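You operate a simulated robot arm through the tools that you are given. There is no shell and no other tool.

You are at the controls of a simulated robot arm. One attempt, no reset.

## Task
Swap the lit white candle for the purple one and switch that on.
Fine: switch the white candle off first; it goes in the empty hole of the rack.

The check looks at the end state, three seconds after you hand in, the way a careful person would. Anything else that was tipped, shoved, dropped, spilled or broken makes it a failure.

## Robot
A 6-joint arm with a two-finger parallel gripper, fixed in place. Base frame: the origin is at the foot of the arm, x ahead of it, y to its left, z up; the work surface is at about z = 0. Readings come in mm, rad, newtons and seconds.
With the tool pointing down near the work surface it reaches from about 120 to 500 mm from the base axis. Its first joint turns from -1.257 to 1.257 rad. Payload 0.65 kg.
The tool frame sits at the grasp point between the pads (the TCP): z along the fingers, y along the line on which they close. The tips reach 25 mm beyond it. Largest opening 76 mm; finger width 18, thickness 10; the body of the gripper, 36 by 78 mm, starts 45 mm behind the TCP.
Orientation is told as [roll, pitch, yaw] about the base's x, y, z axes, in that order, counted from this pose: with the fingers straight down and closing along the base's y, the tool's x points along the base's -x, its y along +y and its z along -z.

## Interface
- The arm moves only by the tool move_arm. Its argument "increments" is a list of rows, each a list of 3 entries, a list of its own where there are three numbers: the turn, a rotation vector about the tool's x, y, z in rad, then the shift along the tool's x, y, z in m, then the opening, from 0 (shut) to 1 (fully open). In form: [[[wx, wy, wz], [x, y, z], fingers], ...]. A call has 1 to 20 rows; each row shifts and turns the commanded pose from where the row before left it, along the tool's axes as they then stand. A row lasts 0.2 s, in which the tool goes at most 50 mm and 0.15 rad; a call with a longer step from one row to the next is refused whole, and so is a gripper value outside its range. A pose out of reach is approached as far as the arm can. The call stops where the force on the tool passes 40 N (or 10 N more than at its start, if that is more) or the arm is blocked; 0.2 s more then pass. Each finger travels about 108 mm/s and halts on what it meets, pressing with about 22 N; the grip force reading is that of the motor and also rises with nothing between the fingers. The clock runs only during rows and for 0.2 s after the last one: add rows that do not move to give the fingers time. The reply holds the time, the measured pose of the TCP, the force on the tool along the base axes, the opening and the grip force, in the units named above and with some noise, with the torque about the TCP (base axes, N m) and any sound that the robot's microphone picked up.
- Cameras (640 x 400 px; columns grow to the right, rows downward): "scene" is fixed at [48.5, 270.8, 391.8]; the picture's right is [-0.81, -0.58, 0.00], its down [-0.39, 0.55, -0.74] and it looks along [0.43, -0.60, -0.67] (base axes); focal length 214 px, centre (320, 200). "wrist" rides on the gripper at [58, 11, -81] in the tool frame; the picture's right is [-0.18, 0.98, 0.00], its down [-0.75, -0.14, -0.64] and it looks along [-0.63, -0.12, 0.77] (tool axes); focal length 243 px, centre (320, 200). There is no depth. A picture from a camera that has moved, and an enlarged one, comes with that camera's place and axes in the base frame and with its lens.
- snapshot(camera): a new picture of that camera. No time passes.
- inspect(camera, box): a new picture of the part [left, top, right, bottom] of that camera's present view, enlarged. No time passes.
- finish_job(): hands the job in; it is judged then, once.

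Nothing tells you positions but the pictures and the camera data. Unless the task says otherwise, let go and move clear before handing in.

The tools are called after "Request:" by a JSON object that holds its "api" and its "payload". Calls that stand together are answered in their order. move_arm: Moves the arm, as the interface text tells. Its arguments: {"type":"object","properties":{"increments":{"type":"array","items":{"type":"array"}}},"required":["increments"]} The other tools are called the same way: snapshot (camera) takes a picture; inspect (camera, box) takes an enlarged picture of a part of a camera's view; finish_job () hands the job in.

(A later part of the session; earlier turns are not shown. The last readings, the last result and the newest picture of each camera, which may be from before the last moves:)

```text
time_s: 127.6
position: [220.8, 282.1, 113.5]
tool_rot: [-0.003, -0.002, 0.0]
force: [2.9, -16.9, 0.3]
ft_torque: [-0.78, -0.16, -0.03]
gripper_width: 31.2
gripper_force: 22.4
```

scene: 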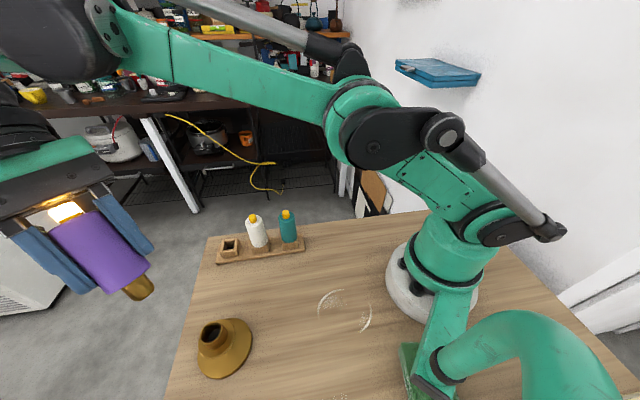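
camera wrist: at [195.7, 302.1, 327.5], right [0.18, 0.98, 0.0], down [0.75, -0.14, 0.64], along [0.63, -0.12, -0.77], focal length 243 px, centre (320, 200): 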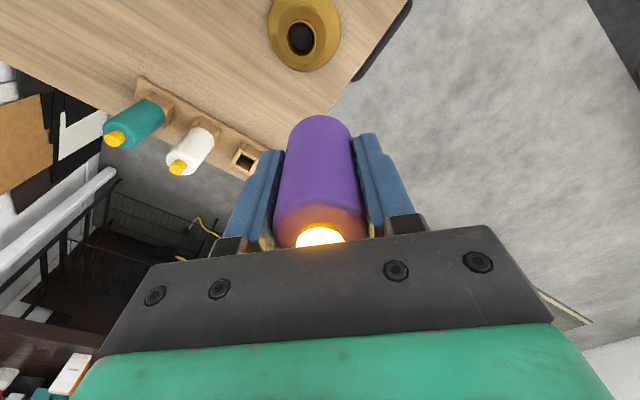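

Request:
{"api": "move_arm", "payload": {"increments": [[[0, 0, 0], [0, -0.002, 0], 0.2], [[0, 0, 0], [0, -0.0022, 0], 0.2], [[0, 0, 0], [0, 0, 0], 0.2]]}}

Request:
{"api": "move_arm", "payload": {"increments": [[[0, 0, 0], [0, -0.0004, 0], 0.2], [[0, 0, 0], [0, 0, 0], 0.2]]}}

Request:
{"api": "move_arm", "payload": {"increments": [[[0, 0, 0], [0, -0.0004, 0], 0.2], [[0, 0, 0], [0, 0, 0], 0.2]]}}

```text
time_s: 128.4
position: [221.6, 277.9, 112.4]
tool_rot: [0.0, -0.002, 0.001]
force: [0.1, -0.1, -0.8]
ft_torque: [-0.01, 0.0, 0.01]
gripper_width: 31.2
gripper_force: 21.8
```

```text
time_s: 129.0
position: [220.5, 278.2, 111.2]
tool_rot: [0.002, -0.001, 0.0]
force: [-0.9, 4.5, -0.1]
ft_torque: [0.24, 0.07, 0.01]
gripper_width: 31.2
gripper_force: 21.9
```

```text
time_s: 129.6
position: [221.2, 277.8, 112.2]
tool_rot: [0.001, -0.002, 0.002]
force: [-2.7, 10.7, 0.6]
ft_torque: [0.4, 0.11, 0.04]
gripper_width: 31.2
gripper_force: 22.0
```

The y walls are at ±1.6 mm, so y is centred at the present command. Back to centre and go down to about 1.5 mm above the seat, then probe y again at that depth.

Request:
{"api": "move_arm", "payload": {"increments": [[[0, 0, 0], [0, 0.0023, 0], 0.2], [[0, 0, 0], [0, 0, 0.002], 0.2], [[0, 0, 0], [0, 0, 0.001], 0.2], [[0, 0, 0], [0, 0, 0], 0.2]]}}

Request:
{"api": "move_arm", "payload": {"increments": [[[0, 0, 0], [0, 0, 0.001], 0.2], [[0, 0, 0], [0, 0, 0], 0.2]]}}

Request:
{"api": "move_arm", "payload": {"increments": [[[0, 0, 0], [0, 0, 0.001], 0.2], [[0, 0, 0], [0, 0, 0], 0.2]]}}

Request:
{"api": "inspect", "payload": {"camera": "wrist", "box": [260, 30, 380, 150]}}

```text
time_s: 130.6
position: [220.4, 280.0, 109.3]
tool_rot: [-0.001, -0.003, 0.001]
force: [0.5, -0.2, -0.5]
ft_torque: [-0.01, -0.06, 0.0]
gripper_width: 31.2
gripper_force: 22.1
```

```text
time_s: 131.2
position: [221.3, 278.7, 108.9]
tool_rot: [-0.001, -0.002, 0.001]
force: [0.1, 0.4, -0.8]
ft_torque: [0.0, -0.02, -0.01]
gripper_width: 31.1
gripper_force: 21.9
```

```text
time_s: 131.8
position: [221.4, 279.2, 107.2]
tool_rot: [0.002, -0.001, 0.001]
force: [0.2, 0.9, 0.8]
ft_torque: [-0.03, 0.01, -0.02]
gripper_width: 31.2
gripper_force: 21.9
```

```text
3.33 times, centred on (320, 90) of wrist
camera zoom: at [161.9, 290.2, 188.0], right [0.18, 0.98, 0.0], down [0.75, -0.14, 0.64], along [0.63, -0.12, -0.77], focal length 809 px, centre (320, 567)
```

zoom: 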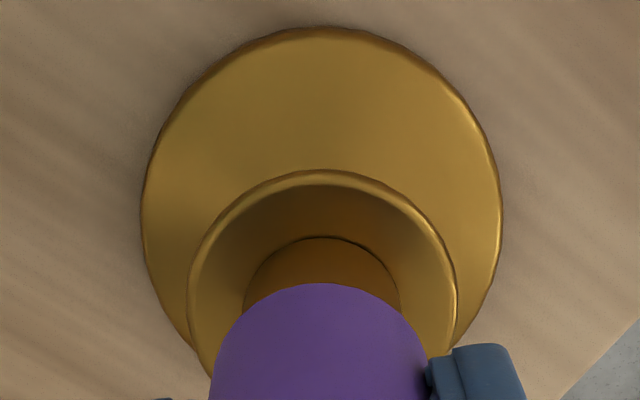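

Contact starts at about 2 mm above where the white one sat. Probing y at this depth to find what it's touching.

Request:
{"api": "move_arm", "payload": {"increments": [[[0, 0, 0], [0, 0, -0.0007], 0.2], [[0, 0, 0], [0, 0.0005, 0], 0.2], [[0, 0, 0], [0, 0, 0], 0.2]]}}

Request:
{"api": "move_arm", "payload": {"increments": [[[0, 0, 0], [0, 0.0005, 0], 0.2], [[0, 0, 0], [0, 0, 0], 0.2]]}}

Request:
{"api": "move_arm", "payload": {"increments": [[[0, 0, 0], [0, 0.0005, 0], 0.2], [[0, 0, 0], [0, 0, 0], 0.2]]}}

Request:
{"api": "move_arm", "payload": {"increments": [[[0, 0, 0], [0, -0.002, 0], 0.2], [[0, 0, 0], [0, 0, 0], 0.2]]}}

Request:
{"api": "move_arm", "payload": {"increments": [[[0, 0, 0], [0, -0.0005, 0], 0.2], [[0, 0, 0], [0, 0, 0], 0.2]]}}

Request:
{"api": "move_arm", "payload": {"increments": [[[0, 0, 0], [0, -0.0005, 0], 0.2], [[0, 0, 0], [0, 0, 0], 0.2]]}}

```text
time_s: 132.6
position: [221.1, 279.5, 107.0]
tool_rot: [-0.001, -0.001, 0.001]
force: [-0.1, -0.2, -0.1]
ft_torque: [0.04, 0.0, -0.04]
gripper_width: 31.2
gripper_force: 21.4
```

```text
time_s: 133.2
position: [221.4, 280.5, 109.2]
tool_rot: [0.001, -0.001, 0.004]
force: [-0.5, -0.8, -0.9]
ft_torque: [0.03, 0.01, -0.03]
gripper_width: 31.2
gripper_force: 21.6
```

```text
time_s: 133.8
position: [220.9, 281.3, 107.3]
tool_rot: [-0.001, -0.003, 0.003]
force: [0.6, -0.1, 0.4]
ft_torque: [0.0, 0.0, 0.01]
gripper_width: 31.0
gripper_force: 22.0
```

```text
time_s: 134.4
position: [221.8, 279.0, 107.9]
tool_rot: [0.0, -0.003, 0.001]
force: [-0.2, 0.2, -1.0]
ft_torque: [0.01, 0.01, -0.02]
gripper_width: 31.0
gripper_force: 21.6
```

```text
time_s: 135.0
position: [221.1, 277.5, 107.2]
tool_rot: [0.001, -0.002, -0.001]
force: [0.0, 0.1, -0.8]
ft_torque: [0.03, 0.01, -0.01]
gripper_width: 31.2
gripper_force: 22.1
```

```text
time_s: 135.6
position: [222.1, 278.2, 107.0]
tool_rot: [-0.001, -0.001, 0.0]
force: [-0.1, -0.1, -1.1]
ft_torque: [0.0, -0.02, 0.02]
gripper_width: 30.9
gripper_force: 21.8
```

There's at least ±1.5 mm of play right down to the contact, so it's not a wall: the peg end or shoulder is meeting something flat. I'll compare the height against the white candle's original picture in exactly the same frame.

Request:
{"api": "move_arm", "payload": {"increments": [[[0, 0, 0], [0, 0.0015, 0], 0.2], [[0, 0, 0], [0, 0, 0.0007], 0.2], [[0, 0, 0], [0, 0, 0], 0.2]]}}

Request:
{"api": "inspect", "payload": {"camera": "scene", "box": [170, 290, 260, 385]}}

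Request:
{"api": "inspect", "payload": {"camera": "scene", "box": [185, 300, 245, 350]}}

Request:
{"api": "inspect", "payload": {"camera": "wrist", "box": [220, 30, 420, 250]}}

```text
time_s: 136.4
position: [220.9, 278.8, 107.5]
tool_rot: [0.0, -0.001, 0.003]
force: [0.0, -0.5, 0.2]
ft_torque: [0.01, 0.04, 0.03]
gripper_width: 31.1
gripper_force: 22.5
```

```text
4.21 times, centred on (215, 338) of scene
camera zoom: at [48.5, 270.8, 391.8], right [-0.81, -0.58, 0.0], down [-0.39, 0.55, -0.74], along [0.43, -0.6, -0.67], focal length 903 px, centre (762, -379)
```

zoom: 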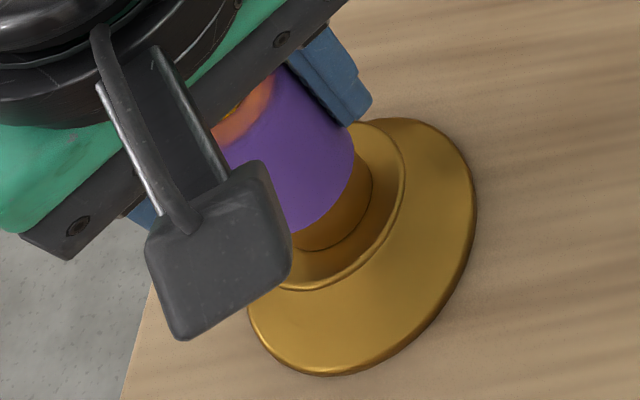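

```text
8.00 times, centred on (215, 325) of scene
camera zoom: at [48.5, 270.8, 391.8], right [-0.81, -0.58, 0.0], down [-0.39, 0.55, -0.74], along [0.43, -0.6, -0.67], focal length 1716 px, centre (1160, -800)
```

zoom: 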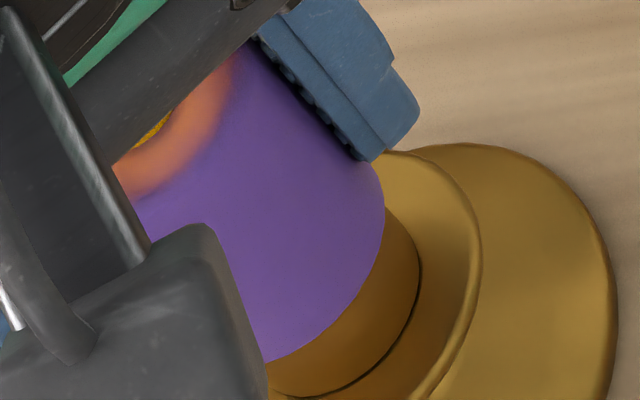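

```text
1.82 times, centred on (320, 140) of wrist
camera zoom: at [162.2, 290.5, 188.4], right [0.18, 0.98, 0.0], down [0.75, -0.14, 0.64], along [0.63, -0.12, -0.77], focal length 441 px, centre (320, 309)
```

zoom: 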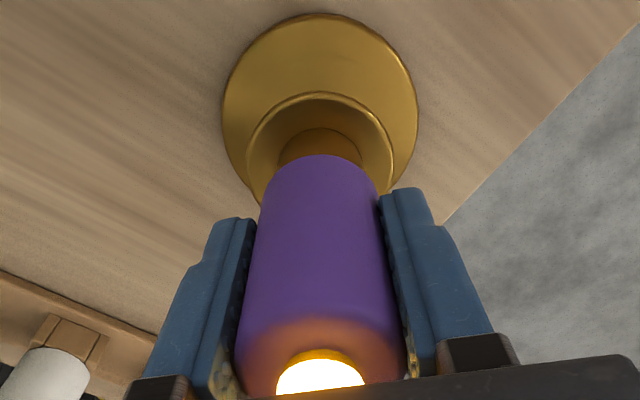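

In the same frame purple sits about 2 mm higher than white did, with free play sideways. So there's a snap or spring at the bottom that takes more push than I've given, best while centred and straight, as it is now. I'll push on gripped, pads plus palm, going beyond the earlier force.

Request:
{"api": "move_arm", "payload": {"increments": [[[0, 0, 0], [0, 0, 0.001], 0.2], [[0, 0, 0], [0, 0, 0.001], 0.2], [[0, 0, 0], [0, 0, 0], 0.2]]}}

Request:
{"api": "move_arm", "payload": {"increments": [[[0, 0, 0], [0, 0, 0.001], 0.2], [[0, 0, 0], [0, 0, 0.001], 0.2], [[0, 0, 0], [0, 0, 0], 0.2]]}}

Request:
{"api": "inspect", "payload": {"camera": "scene", "box": [185, 300, 245, 350]}}

Request:
{"api": "inspect", "payload": {"camera": "wrist", "box": [220, 30, 420, 250]}}

```text
time_s: 137.2
position: [220.7, 279.8, 104.0]
tool_rot: [0.0, -0.002, 0.001]
force: [-0.3, -0.3, 1.7]
ft_torque: [0.03, -0.02, -0.02]
gripper_width: 31.3
gripper_force: 22.0
```

```text
time_s: 138.0
position: [220.1, 280.0, 103.7]
tool_rot: [0.001, -0.002, 0.003]
force: [0.4, 1.2, 18.1]
ft_torque: [0.05, -0.05, 0.02]
gripper_width: 31.3
gripper_force: 22.2
```

```text
8.00 times, centred on (215, 325) of scene
camera zoom: at [48.5, 270.8, 391.9], right [-0.81, -0.58, 0.0], down [-0.39, 0.55, -0.74], along [0.43, -0.6, -0.67], focal length 1716 px, centre (1160, -800)
```

zoom: 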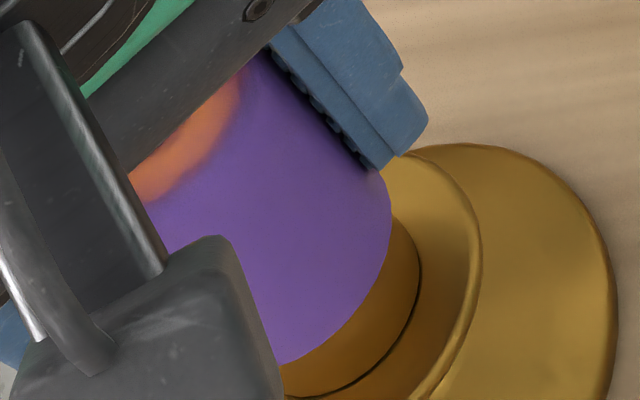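

```text
1.82 times, centred on (320, 140) of wrist
camera zoom: at [162.1, 290.3, 184.6], right [0.18, 0.98, 0.0], down [0.75, -0.14, 0.64], along [0.63, -0.12, -0.76], focal length 441 px, centre (320, 309)
```

zoom: 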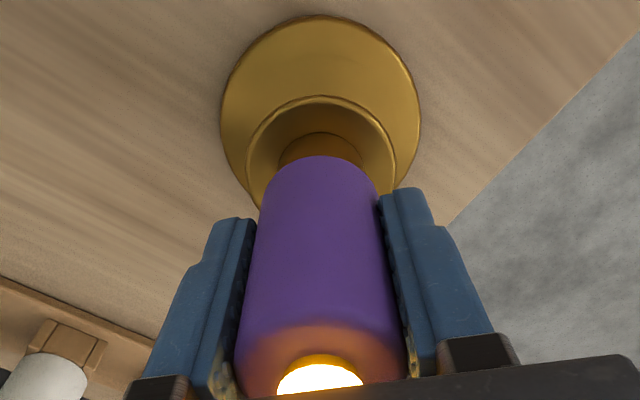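

Very informative: it went down about 2 mm against only about 2.7 N, then met a hard stop. So there's a weak lifting spring below, and the seat at white's level is reached. What's missing is a lock, like a push-and-twist socket. I'll keep it pressed and twist clockwise gently, watching torque and listening.

Request:
{"api": "move_arm", "payload": {"increments": [[[0, 0, 0], [0, 0, -0.001], 0.2], [[0, 0, 0.08], [0, 0, 0], 0.2], [[0, 0, 0.08], [0, 0, 0], 0.2], [[0, 0, 0], [0, 0, 0], 0.2]]}}

Request:
{"api": "inspect", "payload": {"camera": "wrist", "box": [220, 30, 420, 250]}}

```text
time_s: 139.0
position: [220.6, 279.7, 105.2]
tool_rot: [0.0, -0.002, -0.161]
force: [-0.3, 0.8, 1.1]
ft_torque: [0.01, 0.0, 0.01]
gripper_width: 31.3
gripper_force: 21.8
```

```text
1.82 times, centred on (320, 140) of wrist
camera zoom: at [164.6, 299.4, 185.5], right [0.34, 0.94, 0.0], down [0.72, -0.26, 0.64], along [0.61, -0.22, -0.77], focal length 441 px, centre (320, 309)
```

zoom: 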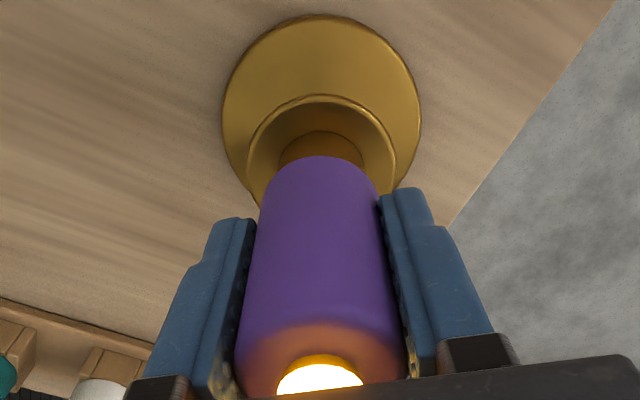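

Request:
{"api": "move_arm", "payload": {"increments": [[[0, 0, 0], [0, 0, 0.0006], 0.2], [[0, 0, 0.1], [0, 0, 0], 0.2], [[0, 0, 0.1], [0, 0, 0], 0.2], [[0, 0, 0], [0, 0, 0], 0.2]]}}

Request:
{"api": "move_arm", "payload": {"increments": [[[0, 0, 0.1], [0, 0, 0], 0.2], [[0, 0, 0.1], [0, 0, 0], 0.2], [[0, 0, 0], [0, 0, 0], 0.2]]}}

Request:
{"api": "move_arm", "payload": {"increments": [[[0, 0, 0.1], [0, 0, 0], 0.2], [[0, 0, 0.1], [0, 0, 0], 0.2], [[0, 0, 0], [0, 0, 0], 0.2]]}}

```text
time_s: 140.0
position: [221.2, 278.6, 102.9]
tool_rot: [0.001, -0.002, -0.36]
force: [-0.2, 0.2, 2.4]
ft_torque: [0.0, 0.0, 0.02]
gripper_width: 31.2
gripper_force: 22.5
```

```text
time_s: 140.8
position: [221.2, 278.7, 103.2]
tool_rot: [-0.001, -0.001, -0.56]
force: [-0.6, 0.5, 3.4]
ft_torque: [0.0, 0.02, 0.02]
gripper_width: 31.3
gripper_force: 22.5
```

```text
time_s: 141.6
position: [221.7, 279.6, 102.3]
tool_rot: [-0.001, -0.002, -0.76]
force: [0.0, -0.9, 2.9]
ft_torque: [-0.01, -0.03, 0.01]
gripper_width: 31.3
gripper_force: 22.3
```

No torque so far over 0.76 rad clockwise. A gentle tug to check whether it locked anyway.

Request:
{"api": "move_arm", "payload": {"increments": [[[0, 0, 0], [0, 0, -0.001], 0.2], [[0, 0, 0], [0, 0, -0.001], 0.2], [[0, 0, 0], [0, 0, 0], 0.2]]}}

Request:
{"api": "inspect", "payload": {"camera": "scene", "box": [185, 300, 245, 350]}}

```text
time_s: 142.4
position: [221.4, 279.7, 105.9]
tool_rot: [0.0, -0.003, -0.759]
force: [0.5, -0.1, -0.1]
ft_torque: [-0.03, -0.01, 0.01]
gripper_width: 31.2
gripper_force: 22.5
```

```text
8.00 times, centred on (215, 325) of scene
camera zoom: at [48.5, 270.8, 391.8], right [-0.81, -0.58, 0.0], down [-0.39, 0.55, -0.74], along [0.43, -0.6, -0.67], focal length 1716 px, centre (1160, -800)
```

zoom: 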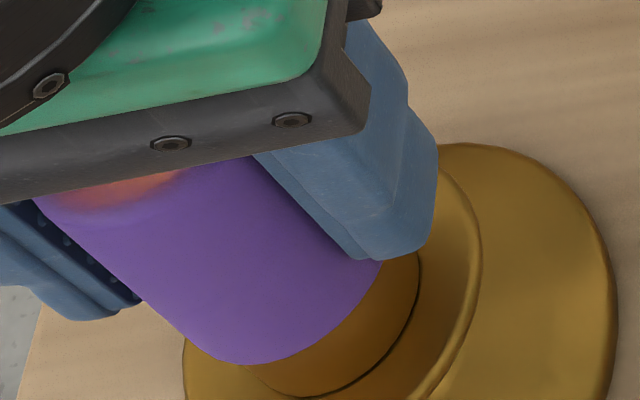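

Not locked. I'll press again to the seat and twist the other way through a wide range.

Request:
{"api": "move_arm", "payload": {"increments": [[[0, 0, 0], [0, 0, 0.001], 0.2], [[0, 0, 0], [0, 0, 0.0014], 0.2], [[0, 0, -0.13], [0, 0, 0], 0.2], [[0, 0, -0.13], [0, 0, 0], 0.2], [[0, 0, 0], [0, 0, 0], 0.2]]}}

Request:
{"api": "move_arm", "payload": {"increments": [[[0, 0, -0.13], [0, 0, 0], 0.2], [[0, 0, -0.13], [0, 0, 0], 0.2], [[0, 0, -0.12], [0, 0, 0], 0.2], [[0, 0, -0.12], [0, 0, 0], 0.2], [[0, 0, 0], [0, 0, 0], 0.2]]}}

Request:
{"api": "move_arm", "payload": {"increments": [[[0, 0, -0.13], [0, 0, 0], 0.2], [[0, 0, -0.13], [0, 0, 0], 0.2], [[0, 0, -0.13], [0, 0, 0], 0.2], [[0, 0, 0], [0, 0, 0], 0.2]]}}

Request:
{"api": "move_arm", "payload": {"increments": [[[0, 0, -0.13], [0, 0, 0], 0.2], [[0, 0, -0.13], [0, 0, 0], 0.2], [[0, 0, -0.13], [0, 0, 0], 0.2], [[0, 0, 0], [0, 0, 0], 0.2]]}}

```text
time_s: 143.6
position: [220.9, 278.6, 103.1]
tool_rot: [0.0, -0.001, -0.498]
force: [0.7, -1.3, 11.2]
ft_torque: [-0.04, -0.04, -0.01]
gripper_width: 31.1
gripper_force: 21.7
```

```text
time_s: 144.8
position: [222.2, 280.5, 103.0]
tool_rot: [0.001, -0.001, 0.004]
force: [0.4, 0.2, 2.0]
ft_torque: [0.02, 0.01, 0.0]
gripper_width: 31.1
gripper_force: 21.6
```

```text
time_s: 145.8
position: [221.4, 279.8, 103.4]
tool_rot: [0.002, -0.001, 0.393]
force: [-0.8, -0.4, 3.1]
ft_torque: [0.01, -0.02, 0.0]
gripper_width: 31.1
gripper_force: 21.7
```

```text
time_s: 146.8
position: [221.3, 279.6, 103.5]
tool_rot: [-0.002, -0.002, 0.783]
force: [-0.6, -0.2, 3.0]
ft_torque: [0.02, 0.0, 0.02]
gripper_width: 31.1
gripper_force: 22.3
```

Request:
{"api": "move_arm", "payload": {"increments": [[[0, 0, 0], [0, 0, -0.0007], 0.2], [[0, 0, 0], [0, 0, 0], 0.2], [[0, 0, 0], [0, 0, 0], 0.2]]}}

Request:
{"api": "move_arm", "payload": {"increments": [[[0, 0, 0], [0, 0, -0.0007], 0.2], [[0, 0, 0], [0, 0, 0], 0.2], [[0, 0, 0], [0, 0, 0], 0.2]]}}

Request:
{"api": "move_arm", "payload": {"increments": [[[0, 0, 0], [0, 0, -0.0007], 0.2], [[0, 0, 0], [0, 0, 0], 0.2], [[0, 0, 0], [0, 0, 0], 0.2]]}}

Request:
{"api": "inspect", "payload": {"camera": "scene", "box": [185, 300, 245, 350]}}

```text
time_s: 147.6
position: [223.1, 279.2, 103.5]
tool_rot: [-0.002, -0.002, 0.782]
force: [0.3, 0.1, 1.2]
ft_torque: [0.01, 0.01, 0.02]
gripper_width: 31.3
gripper_force: 21.4
```

```text
time_s: 148.4
position: [221.3, 280.4, 104.7]
tool_rot: [-0.002, 0.001, 0.782]
force: [0.7, 1.4, 1.4]
ft_torque: [-0.06, -0.01, 0.0]
gripper_width: 31.1
gripper_force: 22.0
```

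```text
time_s: 149.2
position: [222.1, 279.2, 104.7]
tool_rot: [-0.001, -0.001, 0.782]
force: [-0.2, 0.8, 0.9]
ft_torque: [0.01, -0.02, -0.04]
gripper_width: 31.0
gripper_force: 22.2
```

```text
8.00 times, centred on (215, 325) of scene
camera zoom: at [48.5, 270.8, 391.8], right [-0.81, -0.58, 0.0], down [-0.39, 0.55, -0.74], along [0.43, -0.6, -0.67], focal length 1716 px, centre (1160, -800)
```

zoom: 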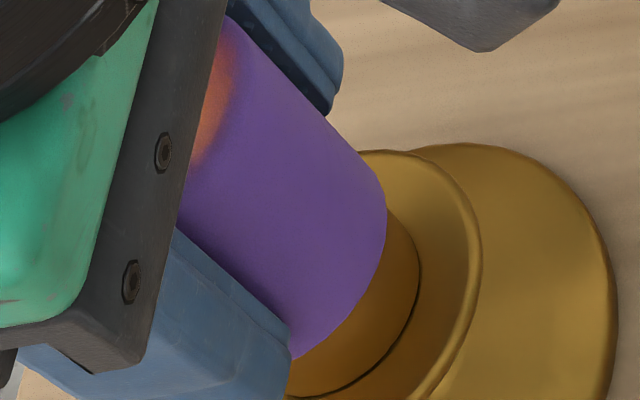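

Twisting either way meets no resistance, so it's not a bayonet. The pads and cage may themselves be dragging the candle up when I leave. New idea: hold it down with the palm on the flame, open the fingers fully so nothing drags, press it firmly home, then rise straight off. First back to zero yaw.

Request:
{"api": "move_arm", "payload": {"increments": [[[0, 0, 0.13], [0, 0, 0], 0.2], [[0, 0, 0.13], [0, 0, 0], 0.2], [[0, 0, 0.13], [0, 0, 0], 0.2], [[0, 0, 0.13], [0, 0, 0], 0.2], [[0, 0, 0.13], [0, 0, 0], 0.2], [[0, 0, 0.13], [0, 0, 0], 0.2], [[0, 0, 0], [0, 0, 0], 0.2]]}}

Request:
{"api": "move_arm", "payload": {"increments": [[[0, 0, 0], [0, 0, 0.001], 0.2], [[0, 0, 0], [0, 0, 0.0007], 0.2], [[0, 0, 0], [0, 0, 0], 0.2]]}}

Request:
{"api": "inspect", "payload": {"camera": "wrist", "box": [220, 30, 420, 250]}}

```text
time_s: 150.8
position: [220.5, 278.4, 105.8]
tool_rot: [-0.002, -0.001, 0.0]
force: [-0.1, -0.2, 0.4]
ft_torque: [0.0, -0.02, 0.0]
gripper_width: 31.2
gripper_force: 22.6
```

```text
time_s: 151.6
position: [220.8, 278.5, 103.7]
tool_rot: [0.0, -0.002, 0.0]
force: [0.4, -0.4, 2.5]
ft_torque: [-0.01, 0.03, -0.01]
gripper_width: 31.2
gripper_force: 22.0
```

```text
1.82 times, centred on (320, 140) of wrist
camera zoom: at [161.6, 290.2, 184.8], right [0.18, 0.98, 0.0], down [0.75, -0.14, 0.64], along [0.63, -0.12, -0.77], focal length 441 px, centre (320, 309)
```

zoom: 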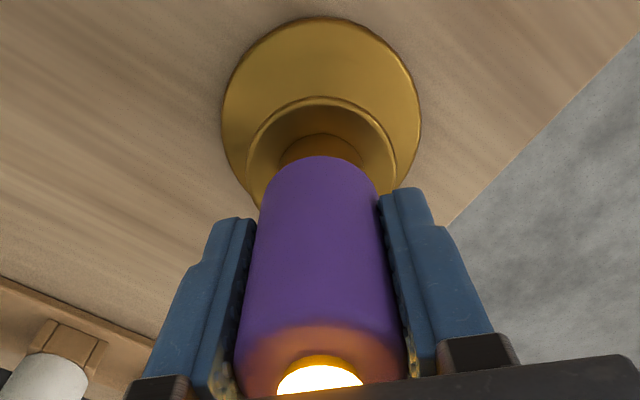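

Request:
{"api": "move_arm", "payload": {"increments": [[[0, 0, 0], [-0.0003, 0, 0.001], 0.2], [[0, 0, 0], [0, 0, 0.001], 0.2], [[0, 0, 0], [0, 0, 0], 0.2]]}}

Request:
{"api": "move_arm", "payload": {"increments": [[[0, 0, 0], [0, 0, 0.001], 0.2], [[0, 0, 0], [0, 0, 0.001], 0.2], [[0, 0, 0], [0, 0, 0], 0.2]]}}

Request:
{"api": "inspect", "payload": {"camera": "wrist", "box": [220, 30, 420, 250]}}

```text
time_s: 152.4
position: [221.8, 278.8, 101.4]
tool_rot: [0.0, 0.0, 0.002]
force: [-5.3, -1.2, 16.7]
ft_torque: [-0.02, 0.14, -0.01]
gripper_width: 31.5
gripper_force: 22.2
```

```text
time_s: 153.2
position: [221.7, 279.7, 100.0]
tool_rot: [0.0, -0.002, 0.002]
force: [-0.1, 4.8, 16.4]
ft_torque: [0.14, -0.05, 0.01]
gripper_width: 31.5
gripper_force: 22.8
```

```text
1.82 times, centred on (320, 140) of wrist
camera zoom: at [162.4, 290.2, 180.8], right [0.18, 0.98, 0.0], down [0.75, -0.14, 0.64], along [0.63, -0.12, -0.76], focal length 441 px, centre (320, 309)
```

zoom: 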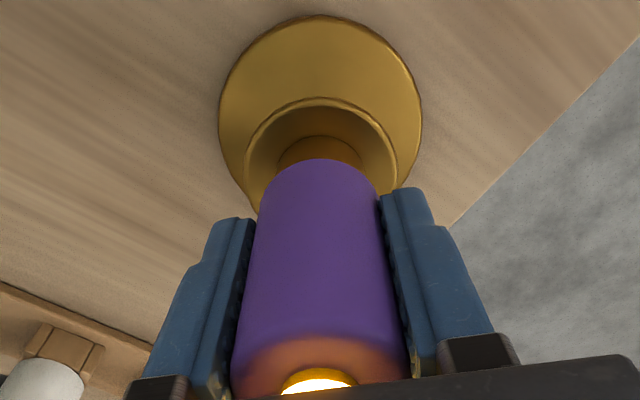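

Request:
{"api": "move_arm", "payload": {"increments": [[[0, 0, 0], [0, 0.0002, 0.001], 0.2], [[0, 0, 0], [0, 0, 0.001], 0.2], [[0, 0, 0], [0, 0, 0], 0.2]]}}

Request:
{"api": "move_arm", "payload": {"increments": [[[0, 0, 0], [0, 0, 0.001], 0.2], [[0, 0, 0], [0, 0, 0.001], 0.2], [[0, 0, 0], [0, 0, 0], 0.2]]}}

Request:
{"api": "inspect", "payload": {"camera": "wrist", "box": [220, 30, 420, 250]}}

```text
time_s: 154.0
position: [221.7, 280.0, 97.4]
tool_rot: [-0.001, -0.001, 0.002]
force: [1.8, 3.6, 17.5]
ft_torque: [0.05, -0.04, -0.03]
gripper_width: 31.4
gripper_force: 21.8
```

```text
time_s: 154.8
position: [220.6, 279.1, 95.3]
tool_rot: [0.001, -0.002, 0.002]
force: [0.6, -0.7, 18.8]
ft_torque: [-0.02, -0.01, -0.01]
gripper_width: 31.4
gripper_force: 22.6
heard: click
```

```text
1.82 times, centred on (320, 140) of wrist
camera zoom: at [162.2, 290.3, 177.0], right [0.18, 0.98, 0.0], down [0.75, -0.14, 0.64], along [0.63, -0.12, -0.76], focal length 441 px, centre (320, 309)
```

zoom: 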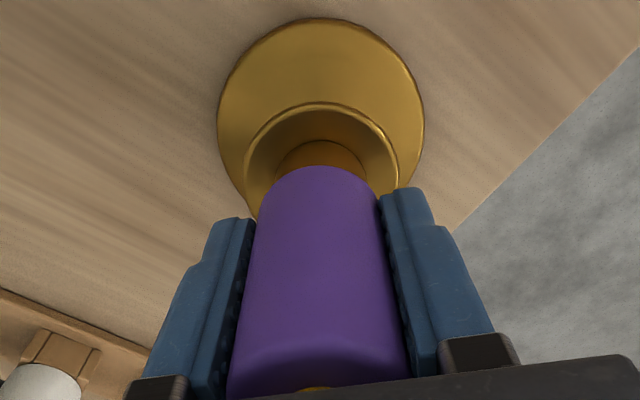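

Click: it's off again, palm resting on the flame. Two more millimetres for a firm hold, then open the fingers completely.

Request:
{"api": "move_arm", "payload": {"increments": [[[0, 0, 0], [0, 0, 0.001], 0.2], [[0, 0, 0], [0, 0, 0.001], 0.2], [[0, 0, 0], [0, 0, 0], 0.2], [[0, 0, 0], [0, 0, 0], 0.44], [[0, 0, 0], [0, 0, 0], 0.6], [[0, 0, 0], [0, 0, 0], 1], [[0, 0, 0], [0, 0, 0], 1]]}}

Request:
{"api": "inspect", "payload": {"camera": "wrist", "box": [220, 30, 420, 250]}}

Request:
{"api": "inspect", "payload": {"camera": "scene", "box": [185, 300, 245, 350]}}

```text
time_s: 156.4
position: [221.1, 279.3, 93.5]
tool_rot: [-0.001, -0.002, 0.001]
force: [-0.1, 1.0, 8.4]
ft_torque: [0.0, -0.01, -0.01]
gripper_width: 76.2
gripper_force: 0.2
```

```text
1.82 times, centred on (320, 140) of wrist
camera zoom: at [162.4, 290.3, 174.9], right [0.18, 0.98, 0.0], down [0.75, -0.14, 0.64], along [0.63, -0.12, -0.77], focal length 441 px, centre (320, 309)
```

zoom: 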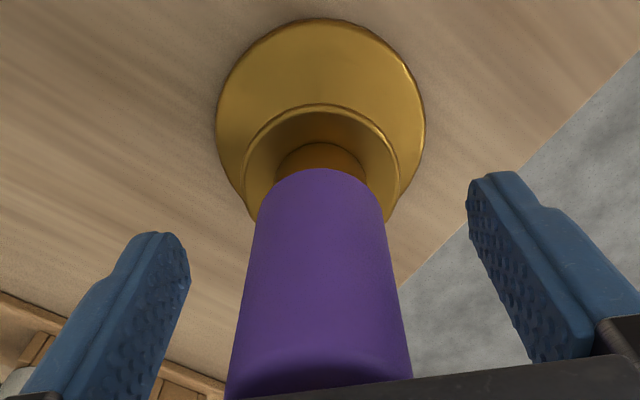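

```text
8.00 times, centred on (215, 325) of scene
camera zoom: at [48.5, 270.8, 391.8], right [-0.81, -0.58, 0.0], down [-0.39, 0.55, -0.74], along [0.43, -0.6, -0.67], focal length 1716 px, centre (1160, -800)
```

zoom: 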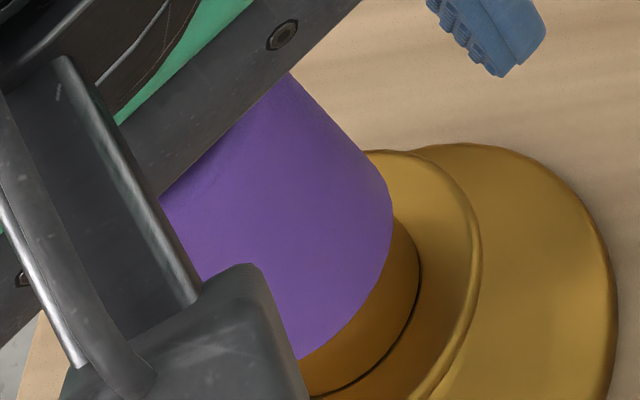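

The palm alone now holds it at 8 N, perfectly centred, fingers fully clear. Pressing it home firmly.

Request:
{"api": "move_arm", "payload": {"increments": [[[0, 0, 0], [0, 0, 0.001], 1], [[0, 0, 0], [0, 0, 0.001], 1], [[0, 0, 0], [0, 0, 0.001], 1], [[0, 0, 0], [0, 0, 0], 1]]}}

Request:
{"api": "move_arm", "payload": {"increments": [[[0, 0, 0], [0, 0, 0.001], 1], [[0, 0, 0], [0, 0, 0], 1]]}}

Request:
{"api": "inspect", "payload": {"camera": "scene", "box": [185, 300, 245, 350]}}

```text
time_s: 157.4
position: [221.4, 278.5, 90.6]
tool_rot: [-0.001, 0.0, 0.001]
force: [-0.3, 0.1, 33.0]
ft_torque: [0.08, 0.03, -0.01]
gripper_width: 76.0
gripper_force: 0.0
```

```text
time_s: 158.0
position: [222.0, 279.6, 89.7]
tool_rot: [0.0, -0.002, 0.003]
force: [-0.1, 0.1, 41.4]
ft_torque: [0.05, -0.03, -0.01]
gripper_width: 75.9
gripper_force: 0.1
```

```text
8.00 times, centred on (215, 325) of scene
camera zoom: at [48.5, 270.7, 391.9], right [-0.81, -0.58, 0.0], down [-0.39, 0.55, -0.74], along [0.43, -0.6, -0.67], focal length 1716 px, centre (1160, -800)
```

zoom: 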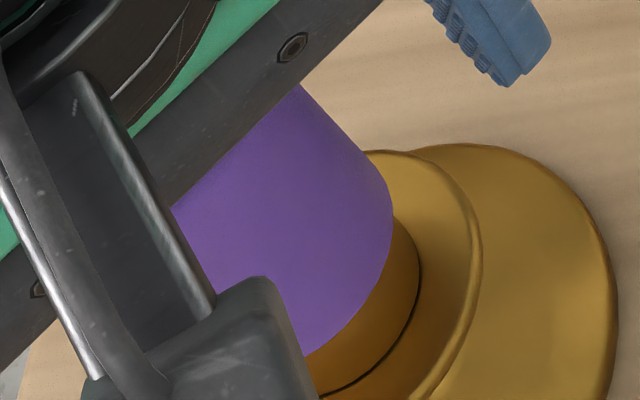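

41 N, flat and centred. Now rising slowly straight up with the fingers well clear.

Request:
{"api": "move_arm", "payload": {"increments": [[[0, 0, 0], [0, 0, -0.001], 1], [[0, 0, 0], [0, 0, -0.001], 1], [[0, 0, 0], [0, 0, -0.001], 1], [[0, 0, 0], [0, 0, -0.001], 1], [[0, 0, 0], [0, 0, 0], 1]]}}

Request:
{"api": "inspect", "payload": {"camera": "scene", "box": [185, 300, 245, 350]}}

Request:
{"api": "move_arm", "payload": {"increments": [[[0, 0, 0], [0, 0, -0.001], 1], [[0, 0, 0], [0, 0, -0.001], 1], [[0, 0, 0], [0, 0, 0], 1]]}}

Request:
{"api": "inspect", "payload": {"camera": "scene", "box": [185, 300, 245, 350]}}

Request:
{"api": "inspect", "payload": {"camera": "wrist", "box": [220, 30, 420, 250]}}

```text
time_s: 159.2
position: [221.2, 279.0, 93.3]
tool_rot: [-0.001, -0.002, 0.001]
force: [0.3, -0.5, 7.2]
ft_torque: [0.0, 0.02, 0.0]
gripper_width: 76.0
gripper_force: 0.1
```

```text
8.00 times, centred on (215, 325) of scene
camera zoom: at [48.5, 270.8, 391.8], right [-0.81, -0.58, 0.0], down [-0.39, 0.55, -0.74], along [0.43, -0.6, -0.67], focal length 1716 px, centre (1160, -800)
```

zoom: 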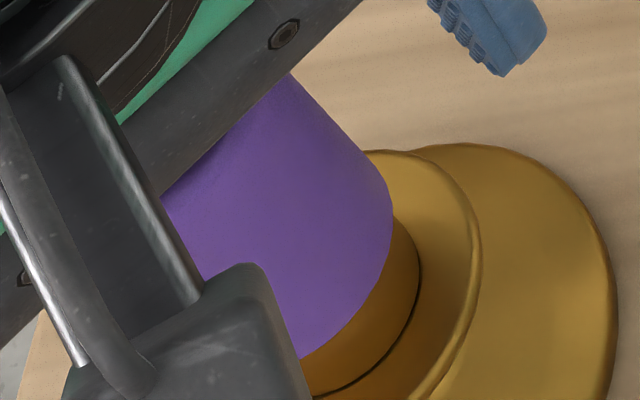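

```text
time_s: 160.0
position: [222.3, 279.6, 96.4]
tool_rot: [0.001, -0.002, 0.002]
force: [-0.5, -0.7, 2.0]
ft_torque: [-0.02, 0.01, -0.03]
gripper_width: 75.7
gripper_force: 0.1
```

```text
8.00 times, centred on (215, 325) of scene
camera zoom: at [48.5, 270.8, 391.8], right [-0.81, -0.58, 0.0], down [-0.39, 0.55, -0.74], along [0.43, -0.6, -0.67], focal length 1716 px, centre (1160, -800)
```

zoom: 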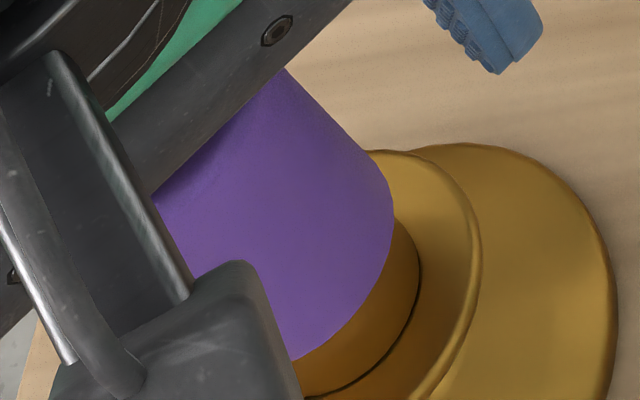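

```text
1.82 times, centred on (320, 140) of wrist
camera zoom: at [162.2, 290.5, 176.9], right [0.18, 0.98, 0.0], down [0.75, -0.14, 0.64], along [0.63, -0.12, -0.77], focal length 441 px, centre (320, 309)
```

zoom: 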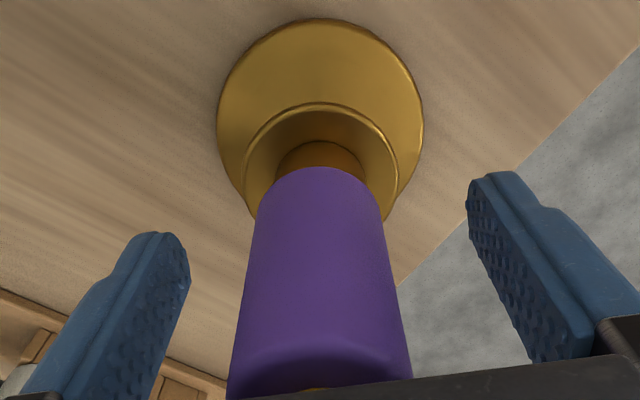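

Still upright and not rising noticeably at 2 N. Easing off further, a millimetre at a time.

Request:
{"api": "move_arm", "payload": {"increments": [[[0, 0, 0], [0, 0, -0.001], 1], [[0, 0, 0], [0, 0, 0], 1]]}}

Request:
{"api": "inspect", "payload": {"camera": "scene", "box": [185, 300, 245, 350]}}

Request:
{"api": "move_arm", "payload": {"increments": [[[0, 0, 0], [0, 0, -0.001], 1], [[0, 0, 0], [0, 0, 0], 1]]}}

Request:
{"api": "inspect", "payload": {"camera": "scene", "box": [185, 300, 245, 350]}}

Request:
{"api": "inspect", "payload": {"camera": "wrist", "box": [220, 30, 420, 250]}}

```text
time_s: 160.6
position: [222.0, 280.1, 95.9]
tool_rot: [0.0, -0.001, 0.002]
force: [0.0, -0.4, 2.3]
ft_torque: [0.03, -0.02, -0.03]
gripper_width: 76.1
gripper_force: 0.1
```

```text
8.00 times, centred on (215, 325) of scene
camera zoom: at [48.5, 270.8, 391.8], right [-0.81, -0.58, 0.0], down [-0.39, 0.55, -0.74], along [0.43, -0.6, -0.67], focal length 1716 px, centre (1160, -800)
```

zoom: 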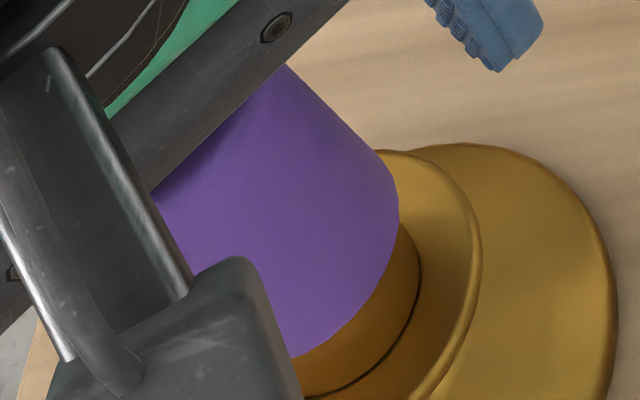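

```text
time_s: 161.2
position: [220.8, 279.2, 97.8]
tool_rot: [0.001, -0.002, 0.002]
force: [-1.0, -0.1, 2.4]
ft_torque: [0.0, -0.01, -0.01]
gripper_width: 76.0
gripper_force: 0.0
```

```text
8.00 times, centred on (215, 325) of scene
camera zoom: at [48.5, 270.8, 391.8], right [-0.81, -0.58, 0.0], down [-0.39, 0.55, -0.74], along [0.43, -0.6, -0.67], focal length 1716 px, centre (1160, -800)
```

zoom: 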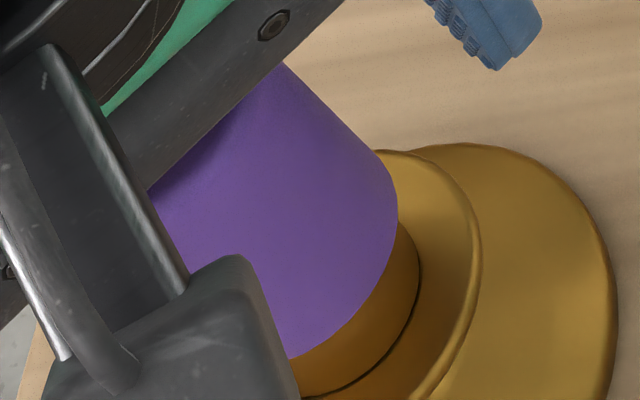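

```text
1.82 times, centred on (320, 140) of wrist
camera zoom: at [161.9, 290.4, 178.9], right [0.18, 0.98, 0.0], down [0.75, -0.14, 0.64], along [0.63, -0.12, -0.77], focal length 441 px, centre (320, 309)
```

zoom: 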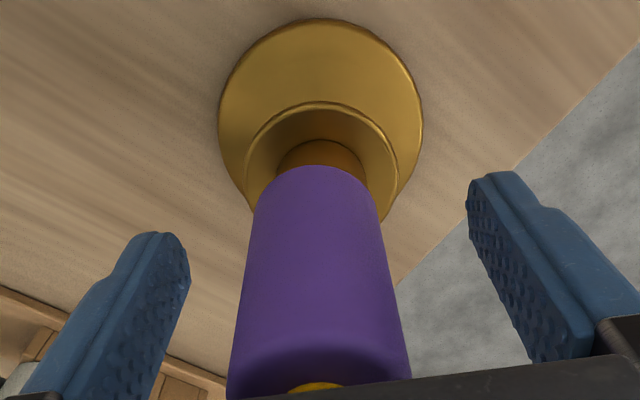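

The candle follows the palm up on the spring. I'll press it flat again (well short of anything drastic) and then lift the palm off smoothly in one go to see whether it stands by itself.

Request:
{"api": "move_arm", "payload": {"increments": [[[0, 0, 0], [0, 0, 0.0015], 1], [[0, 0, 0], [0, 0, 0.0015], 1], [[0, 0, 0], [0, 0, 0.0015], 1], [[0, 0, 0], [0, 0, 0], 1], [[0, 0, 0], [0, 0, 0], 1]]}}

Request:
{"api": "inspect", "payload": {"camera": "scene", "box": [170, 270, 260, 360]}}

```text
time_s: 162.4
position: [222.2, 279.3, 92.9]
tool_rot: [0.0, -0.002, 0.0]
force: [0.3, -1.9, 15.8]
ft_torque: [0.12, 0.0, 0.0]
gripper_width: 76.0
gripper_force: 0.0
```

```text
4.44 times, centred on (215, 315) of scene
camera zoom: at [48.5, 270.8, 391.9], right [-0.81, -0.58, 0.0], down [-0.39, 0.55, -0.74], along [0.43, -0.6, -0.67], focal length 953 px, centre (787, -311)
```

zoom: 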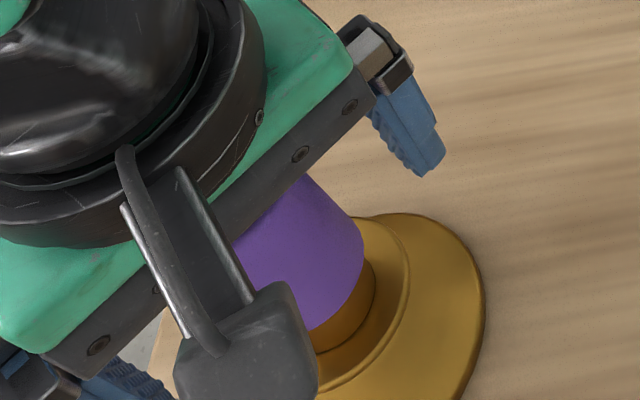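

Let me try the firm-press-and-twist once more, this time with the candle truly at the hard stop: palm pressing about 15 N and fingers gripping, so a lock would have its best chance.

Request:
{"api": "move_arm", "payload": {"increments": [[[0, 0, 0], [0, 0, 0], 0.6], [[0, 0, 0], [0, 0, 0], 0.45], [[0, 0, 0], [0, 0, 0], 0.43], [[0, 0, 0], [0, 0, 0], 0.41], [[0, 0, 0], [0, 0, 0], 0.2], [[0, 0, 0], [0, 0, 0], 0.2]]}}

Request:
{"api": "move_arm", "payload": {"increments": [[[0, 0, 0.12], [0, 0, 0], 0.2], [[0, 0, 0.12], [0, 0, 0], 0.2], [[0, 0, 0.12], [0, 0, 0], 0.2], [[0, 0, 0], [0, 0, 0], 0.2]]}}

Request:
{"api": "move_arm", "payload": {"increments": [[[0, 0, 0.12], [0, 0, 0], 0.2], [[0, 0, 0.12], [0, 0, 0], 0.2], [[0, 0, 0.12], [0, 0, 0], 0.2], [[0, 0, 0], [0, 0, 0], 0.2]]}}

Request:
{"api": "inspect", "payload": {"camera": "scene", "box": [170, 270, 260, 360]}}

```text
time_s: 163.8
position: [222.1, 278.8, 93.5]
tool_rot: [0.0, -0.004, 0.003]
force: [0.3, -3.7, 12.4]
ft_torque: [-0.23, -0.01, -0.02]
gripper_width: 31.2
gripper_force: 21.9
```

```text
time_s: 164.8
position: [221.2, 280.2, 93.3]
tool_rot: [0.0, -0.003, -0.361]
force: [2.1, -0.5, 18.5]
ft_torque: [-0.13, 0.0, -0.06]
gripper_width: 31.7
gripper_force: 22.3
```

```text
time_s: 165.8
position: [221.7, 278.6, 93.1]
tool_rot: [0.002, 0.001, -0.72]
force: [1.5, 3.2, 17.8]
ft_torque: [0.06, -0.08, -0.01]
gripper_width: 31.7
gripper_force: 22.3
```

```text
4.44 times, centred on (215, 315) of scene
camera zoom: at [48.5, 270.8, 391.9], right [-0.81, -0.58, 0.0], down [-0.39, 0.55, -0.74], along [0.43, -0.6, -0.67], focal length 953 px, centre (787, -311)
```

zoom: 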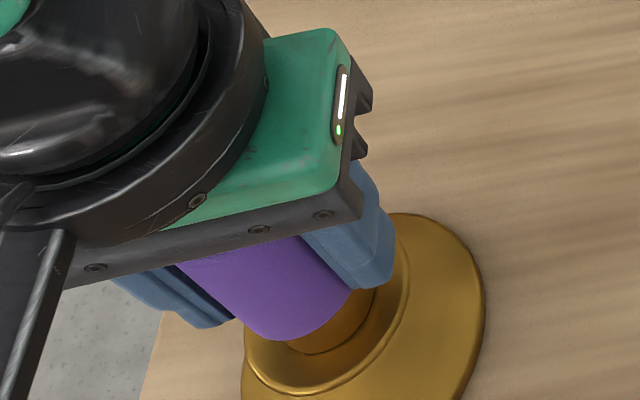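

Request:
{"api": "move_arm", "payload": {"increments": [[[0, 0, 0], [0, 0, -0.001], 0.2], [[0, 0, 0], [0, 0, -0.001], 0.2], [[0, 0, 0], [0, 0, 0], 0.2]]}}

Request:
{"api": "move_arm", "payload": {"increments": [[[0, 0, 0], [0, 0, -0.001], 0.2], [[0, 0, 0], [0, 0, 0], 0.2]]}}

Request:
{"api": "move_arm", "payload": {"increments": [[[0, 0, 0], [0, 0, -0.001], 0.2], [[0, 0, 0], [0, 0, 0], 0.2]]}}

```text
time_s: 166.6
position: [222.3, 280.4, 94.5]
tool_rot: [-0.001, -0.001, -0.719]
force: [-0.8, 0.0, 0.3]
ft_torque: [-0.02, 0.01, 0.01]
gripper_width: 31.4
gripper_force: 22.5
```

```text
time_s: 167.2
position: [221.3, 279.3, 96.5]
tool_rot: [0.0, -0.002, -0.719]
force: [0.3, -0.7, -0.3]
ft_torque: [-0.01, -0.01, 0.02]
gripper_width: 31.4
gripper_force: 21.6
```

```text
time_s: 167.8
position: [221.5, 279.2, 97.7]
tool_rot: [0.0, -0.001, -0.719]
force: [-0.7, 0.4, -0.8]
ft_torque: [-0.02, 0.03, -0.01]
gripper_width: 31.6
gripper_force: 21.9
```

Not locked. But I never completed the cleanest test: palm-pressed, fingers fully open, then straight up. I'll do that now; the press will also switch it on.

Request:
{"api": "move_arm", "payload": {"increments": [[[0, 0, 0], [0, 0, 0.001], 0.2], [[0, 0, 0], [0, 0, 0.001], 0.2], [[0, 0, 0], [0, 0, 0.001], 0.2], [[0, 0, 0], [0, 0, 0.001], 0.2], [[0, 0, 0], [0, 0, 0], 0.2]]}}

Request:
{"api": "move_arm", "payload": {"increments": [[[0, 0, 0], [0, 0, 0], 0.44], [[0, 0, 0], [0, 0, 0], 0.6], [[0, 0, 0], [0, 0, 0], 1], [[0, 0, 0], [0, 0, 0], 1]]}}

Request:
{"api": "inspect", "payload": {"camera": "scene", "box": [170, 270, 260, 360]}}

Request:
{"api": "inspect", "payload": {"camera": "wrist", "box": [220, 30, 420, 250]}}

```text
time_s: 169.0
position: [222.0, 279.3, 93.5]
tool_rot: [0.003, -0.001, -0.719]
force: [12.3, 10.2, 28.0]
ft_torque: [0.22, -0.17, 0.05]
gripper_width: 31.6
gripper_force: 22.2
```

```text
time_s: 170.0
position: [221.4, 278.3, 94.6]
tool_rot: [0.0, -0.002, -0.718]
force: [-2.3, -1.1, 13.2]
ft_torque: [0.06, -0.08, 0.03]
gripper_width: 76.1
gripper_force: 0.0
```

```text
4.44 times, centred on (215, 315) of scene
camera zoom: at [48.5, 270.8, 391.9], right [-0.81, -0.58, 0.0], down [-0.39, 0.55, -0.74], along [0.43, -0.6, -0.67], focal length 953 px, centre (787, -311)
```

zoom: 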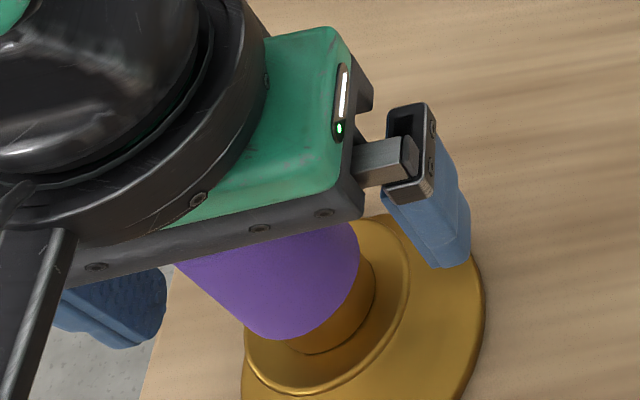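

```text
1.82 times, centred on (320, 140) of wrist
camera zoom: at [183.7, 326.0, 174.7], right [0.79, 0.62, 0.0], down [0.47, -0.6, 0.64], along [0.4, -0.51, -0.77], focal length 441 px, centre (320, 309)
```

zoom: 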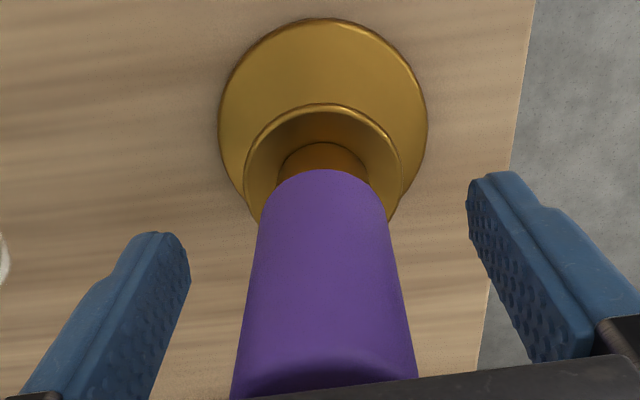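

At full depth there was a strong sideways reaction while gripped off-centre, which confirms a snug fit at the bottom that the candle can find by itself now that it's free. Pressing once more with the palm only, then straight up.

Request:
{"api": "move_arm", "payload": {"increments": [[[0, 0, 0], [0, 0, 0.001], 1], [[0, 0, 0], [0, 0, 0.0007], 1], [[0, 0, 0], [0, 0, 0], 1], [[0, 0, 0], [0, 0, 0], 1]]}}

Request:
{"api": "inspect", "payload": {"camera": "scene", "box": [170, 270, 260, 360]}}

Request:
{"api": "move_arm", "payload": {"increments": [[[0, 0, 0], [0, 0, -0.002], 1], [[0, 0, 0], [0, 0, -0.002], 1], [[0, 0, 0], [0, 0, -0.002], 1], [[0, 0, 0], [0, 0, -0.004], 1], [[0, 0, 0], [0, 0, -0.005], 1], [[0, 0, 0], [0, 0, 0], 1]]}}

Request:
{"api": "inspect", "payload": {"camera": "scene", "box": [170, 270, 260, 360]}}

Request:
{"api": "inspect", "payload": {"camera": "wrist", "box": [220, 30, 420, 250]}}

```text
time_s: 171.0
position: [223.1, 280.1, 92.3]
tool_rot: [0.001, 0.001, -0.72]
force: [0.6, -0.7, 27.4]
ft_torque: [0.04, -0.06, -0.02]
gripper_width: 75.8
gripper_force: 0.1
```

```text
4.44 times, centred on (215, 315) of scene
camera zoom: at [48.5, 270.7, 391.9], right [-0.81, -0.58, 0.0], down [-0.39, 0.55, -0.74], along [0.43, -0.6, -0.67], focal length 953 px, centre (787, -311)
```

zoom: 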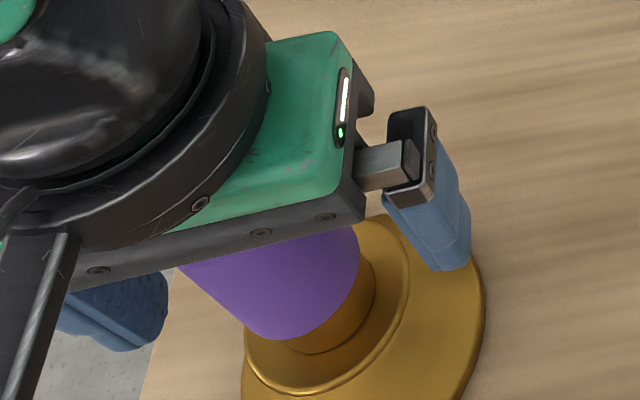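

```text
time_s: 172.4
position: [222.3, 279.3, 107.4]
tool_rot: [0.0, -0.001, -0.717]
force: [-0.6, 0.7, -0.1]
ft_torque: [-0.01, -0.01, 0.04]
gripper_width: 76.0
gripper_force: 0.1
```

```text
4.44 times, centred on (215, 315) of scene
camera zoom: at [48.5, 270.8, 391.8], right [-0.81, -0.58, 0.0], down [-0.39, 0.55, -0.74], along [0.43, -0.6, -0.67], focal length 953 px, centre (787, -311)
```

zoom: 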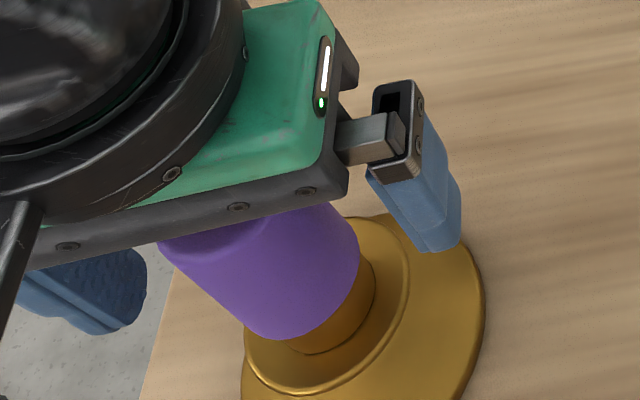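

```text
1.82 times, centred on (320, 140) of wrist
camera zoom: at [183.8, 325.9, 187.7], right [0.79, 0.62, 0.0], down [0.47, -0.6, 0.64], along [0.4, -0.51, -0.77], focal length 441 px, centre (320, 309)
```

zoom: 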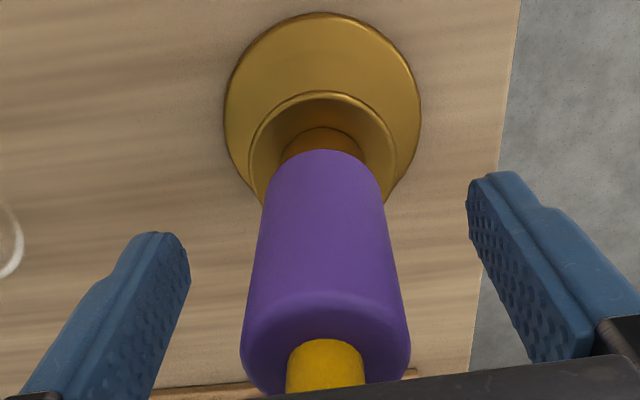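

It stays: the candle's outline hasn't moved as the palm left, and it stands straight. Waiting a little and looking again before trusting it.

Request:
{"api": "move_arm", "payload": {"increments": [[[0, 0, 0], [0, 0, 0], 1], [[0, 0, 0], [0, 0, 0], 1], [[0, 0, 0], [0, 0, 0], 1], [[0, 0, 0], [0, 0, 0], 1], [[0, 0, 0], [0, 0, 0], 1], [[0, 0, 0], [0, 0, 0], 1], [[0, 0, 0], [0, 0, 0], 1], [[0, 0, 0], [0, 0, 0], 1], [[0, 0, 0], [0, 0, 0], 1], [[0, 0, 0], [0, 0, 0], 1]]}}

Request:
{"api": "inspect", "payload": {"camera": "wrist", "box": [220, 30, 420, 250]}}

Request:
{"api": "inspect", "payload": {"camera": "scene", "box": [170, 270, 260, 360]}}

```text
time_s: 174.6
position: [221.5, 279.3, 106.5]
tool_rot: [-0.001, -0.002, -0.719]
force: [-0.3, 0.3, -0.7]
ft_torque: [0.0, 0.01, -0.02]
gripper_width: 76.0
gripper_force: 0.2
```

```text
1.82 times, centred on (320, 140) of wrist
camera zoom: at [183.8, 325.9, 187.7], right [0.79, 0.62, 0.0], down [0.47, -0.6, 0.64], along [0.4, -0.51, -0.77], focal length 441 px, centre (320, 309)
```

zoom: 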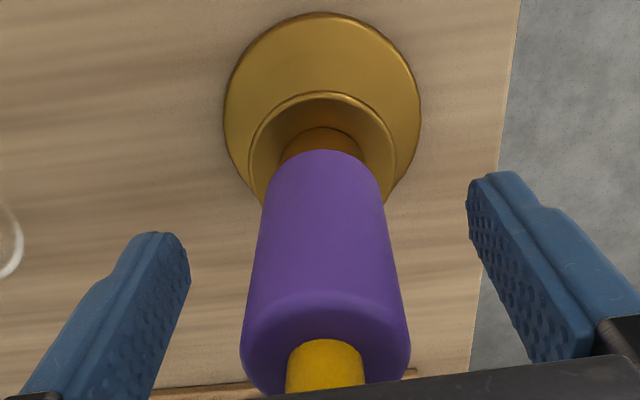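

```text
4.44 times, centred on (215, 315) of scene
camera zoom: at [48.5, 270.8, 391.8], right [-0.81, -0.58, 0.0], down [-0.39, 0.55, -0.74], along [0.43, -0.6, -0.67], focal length 953 px, centre (787, -311)
```

zoom: 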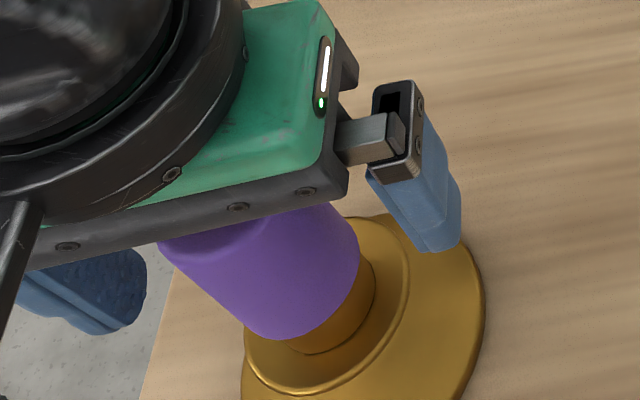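

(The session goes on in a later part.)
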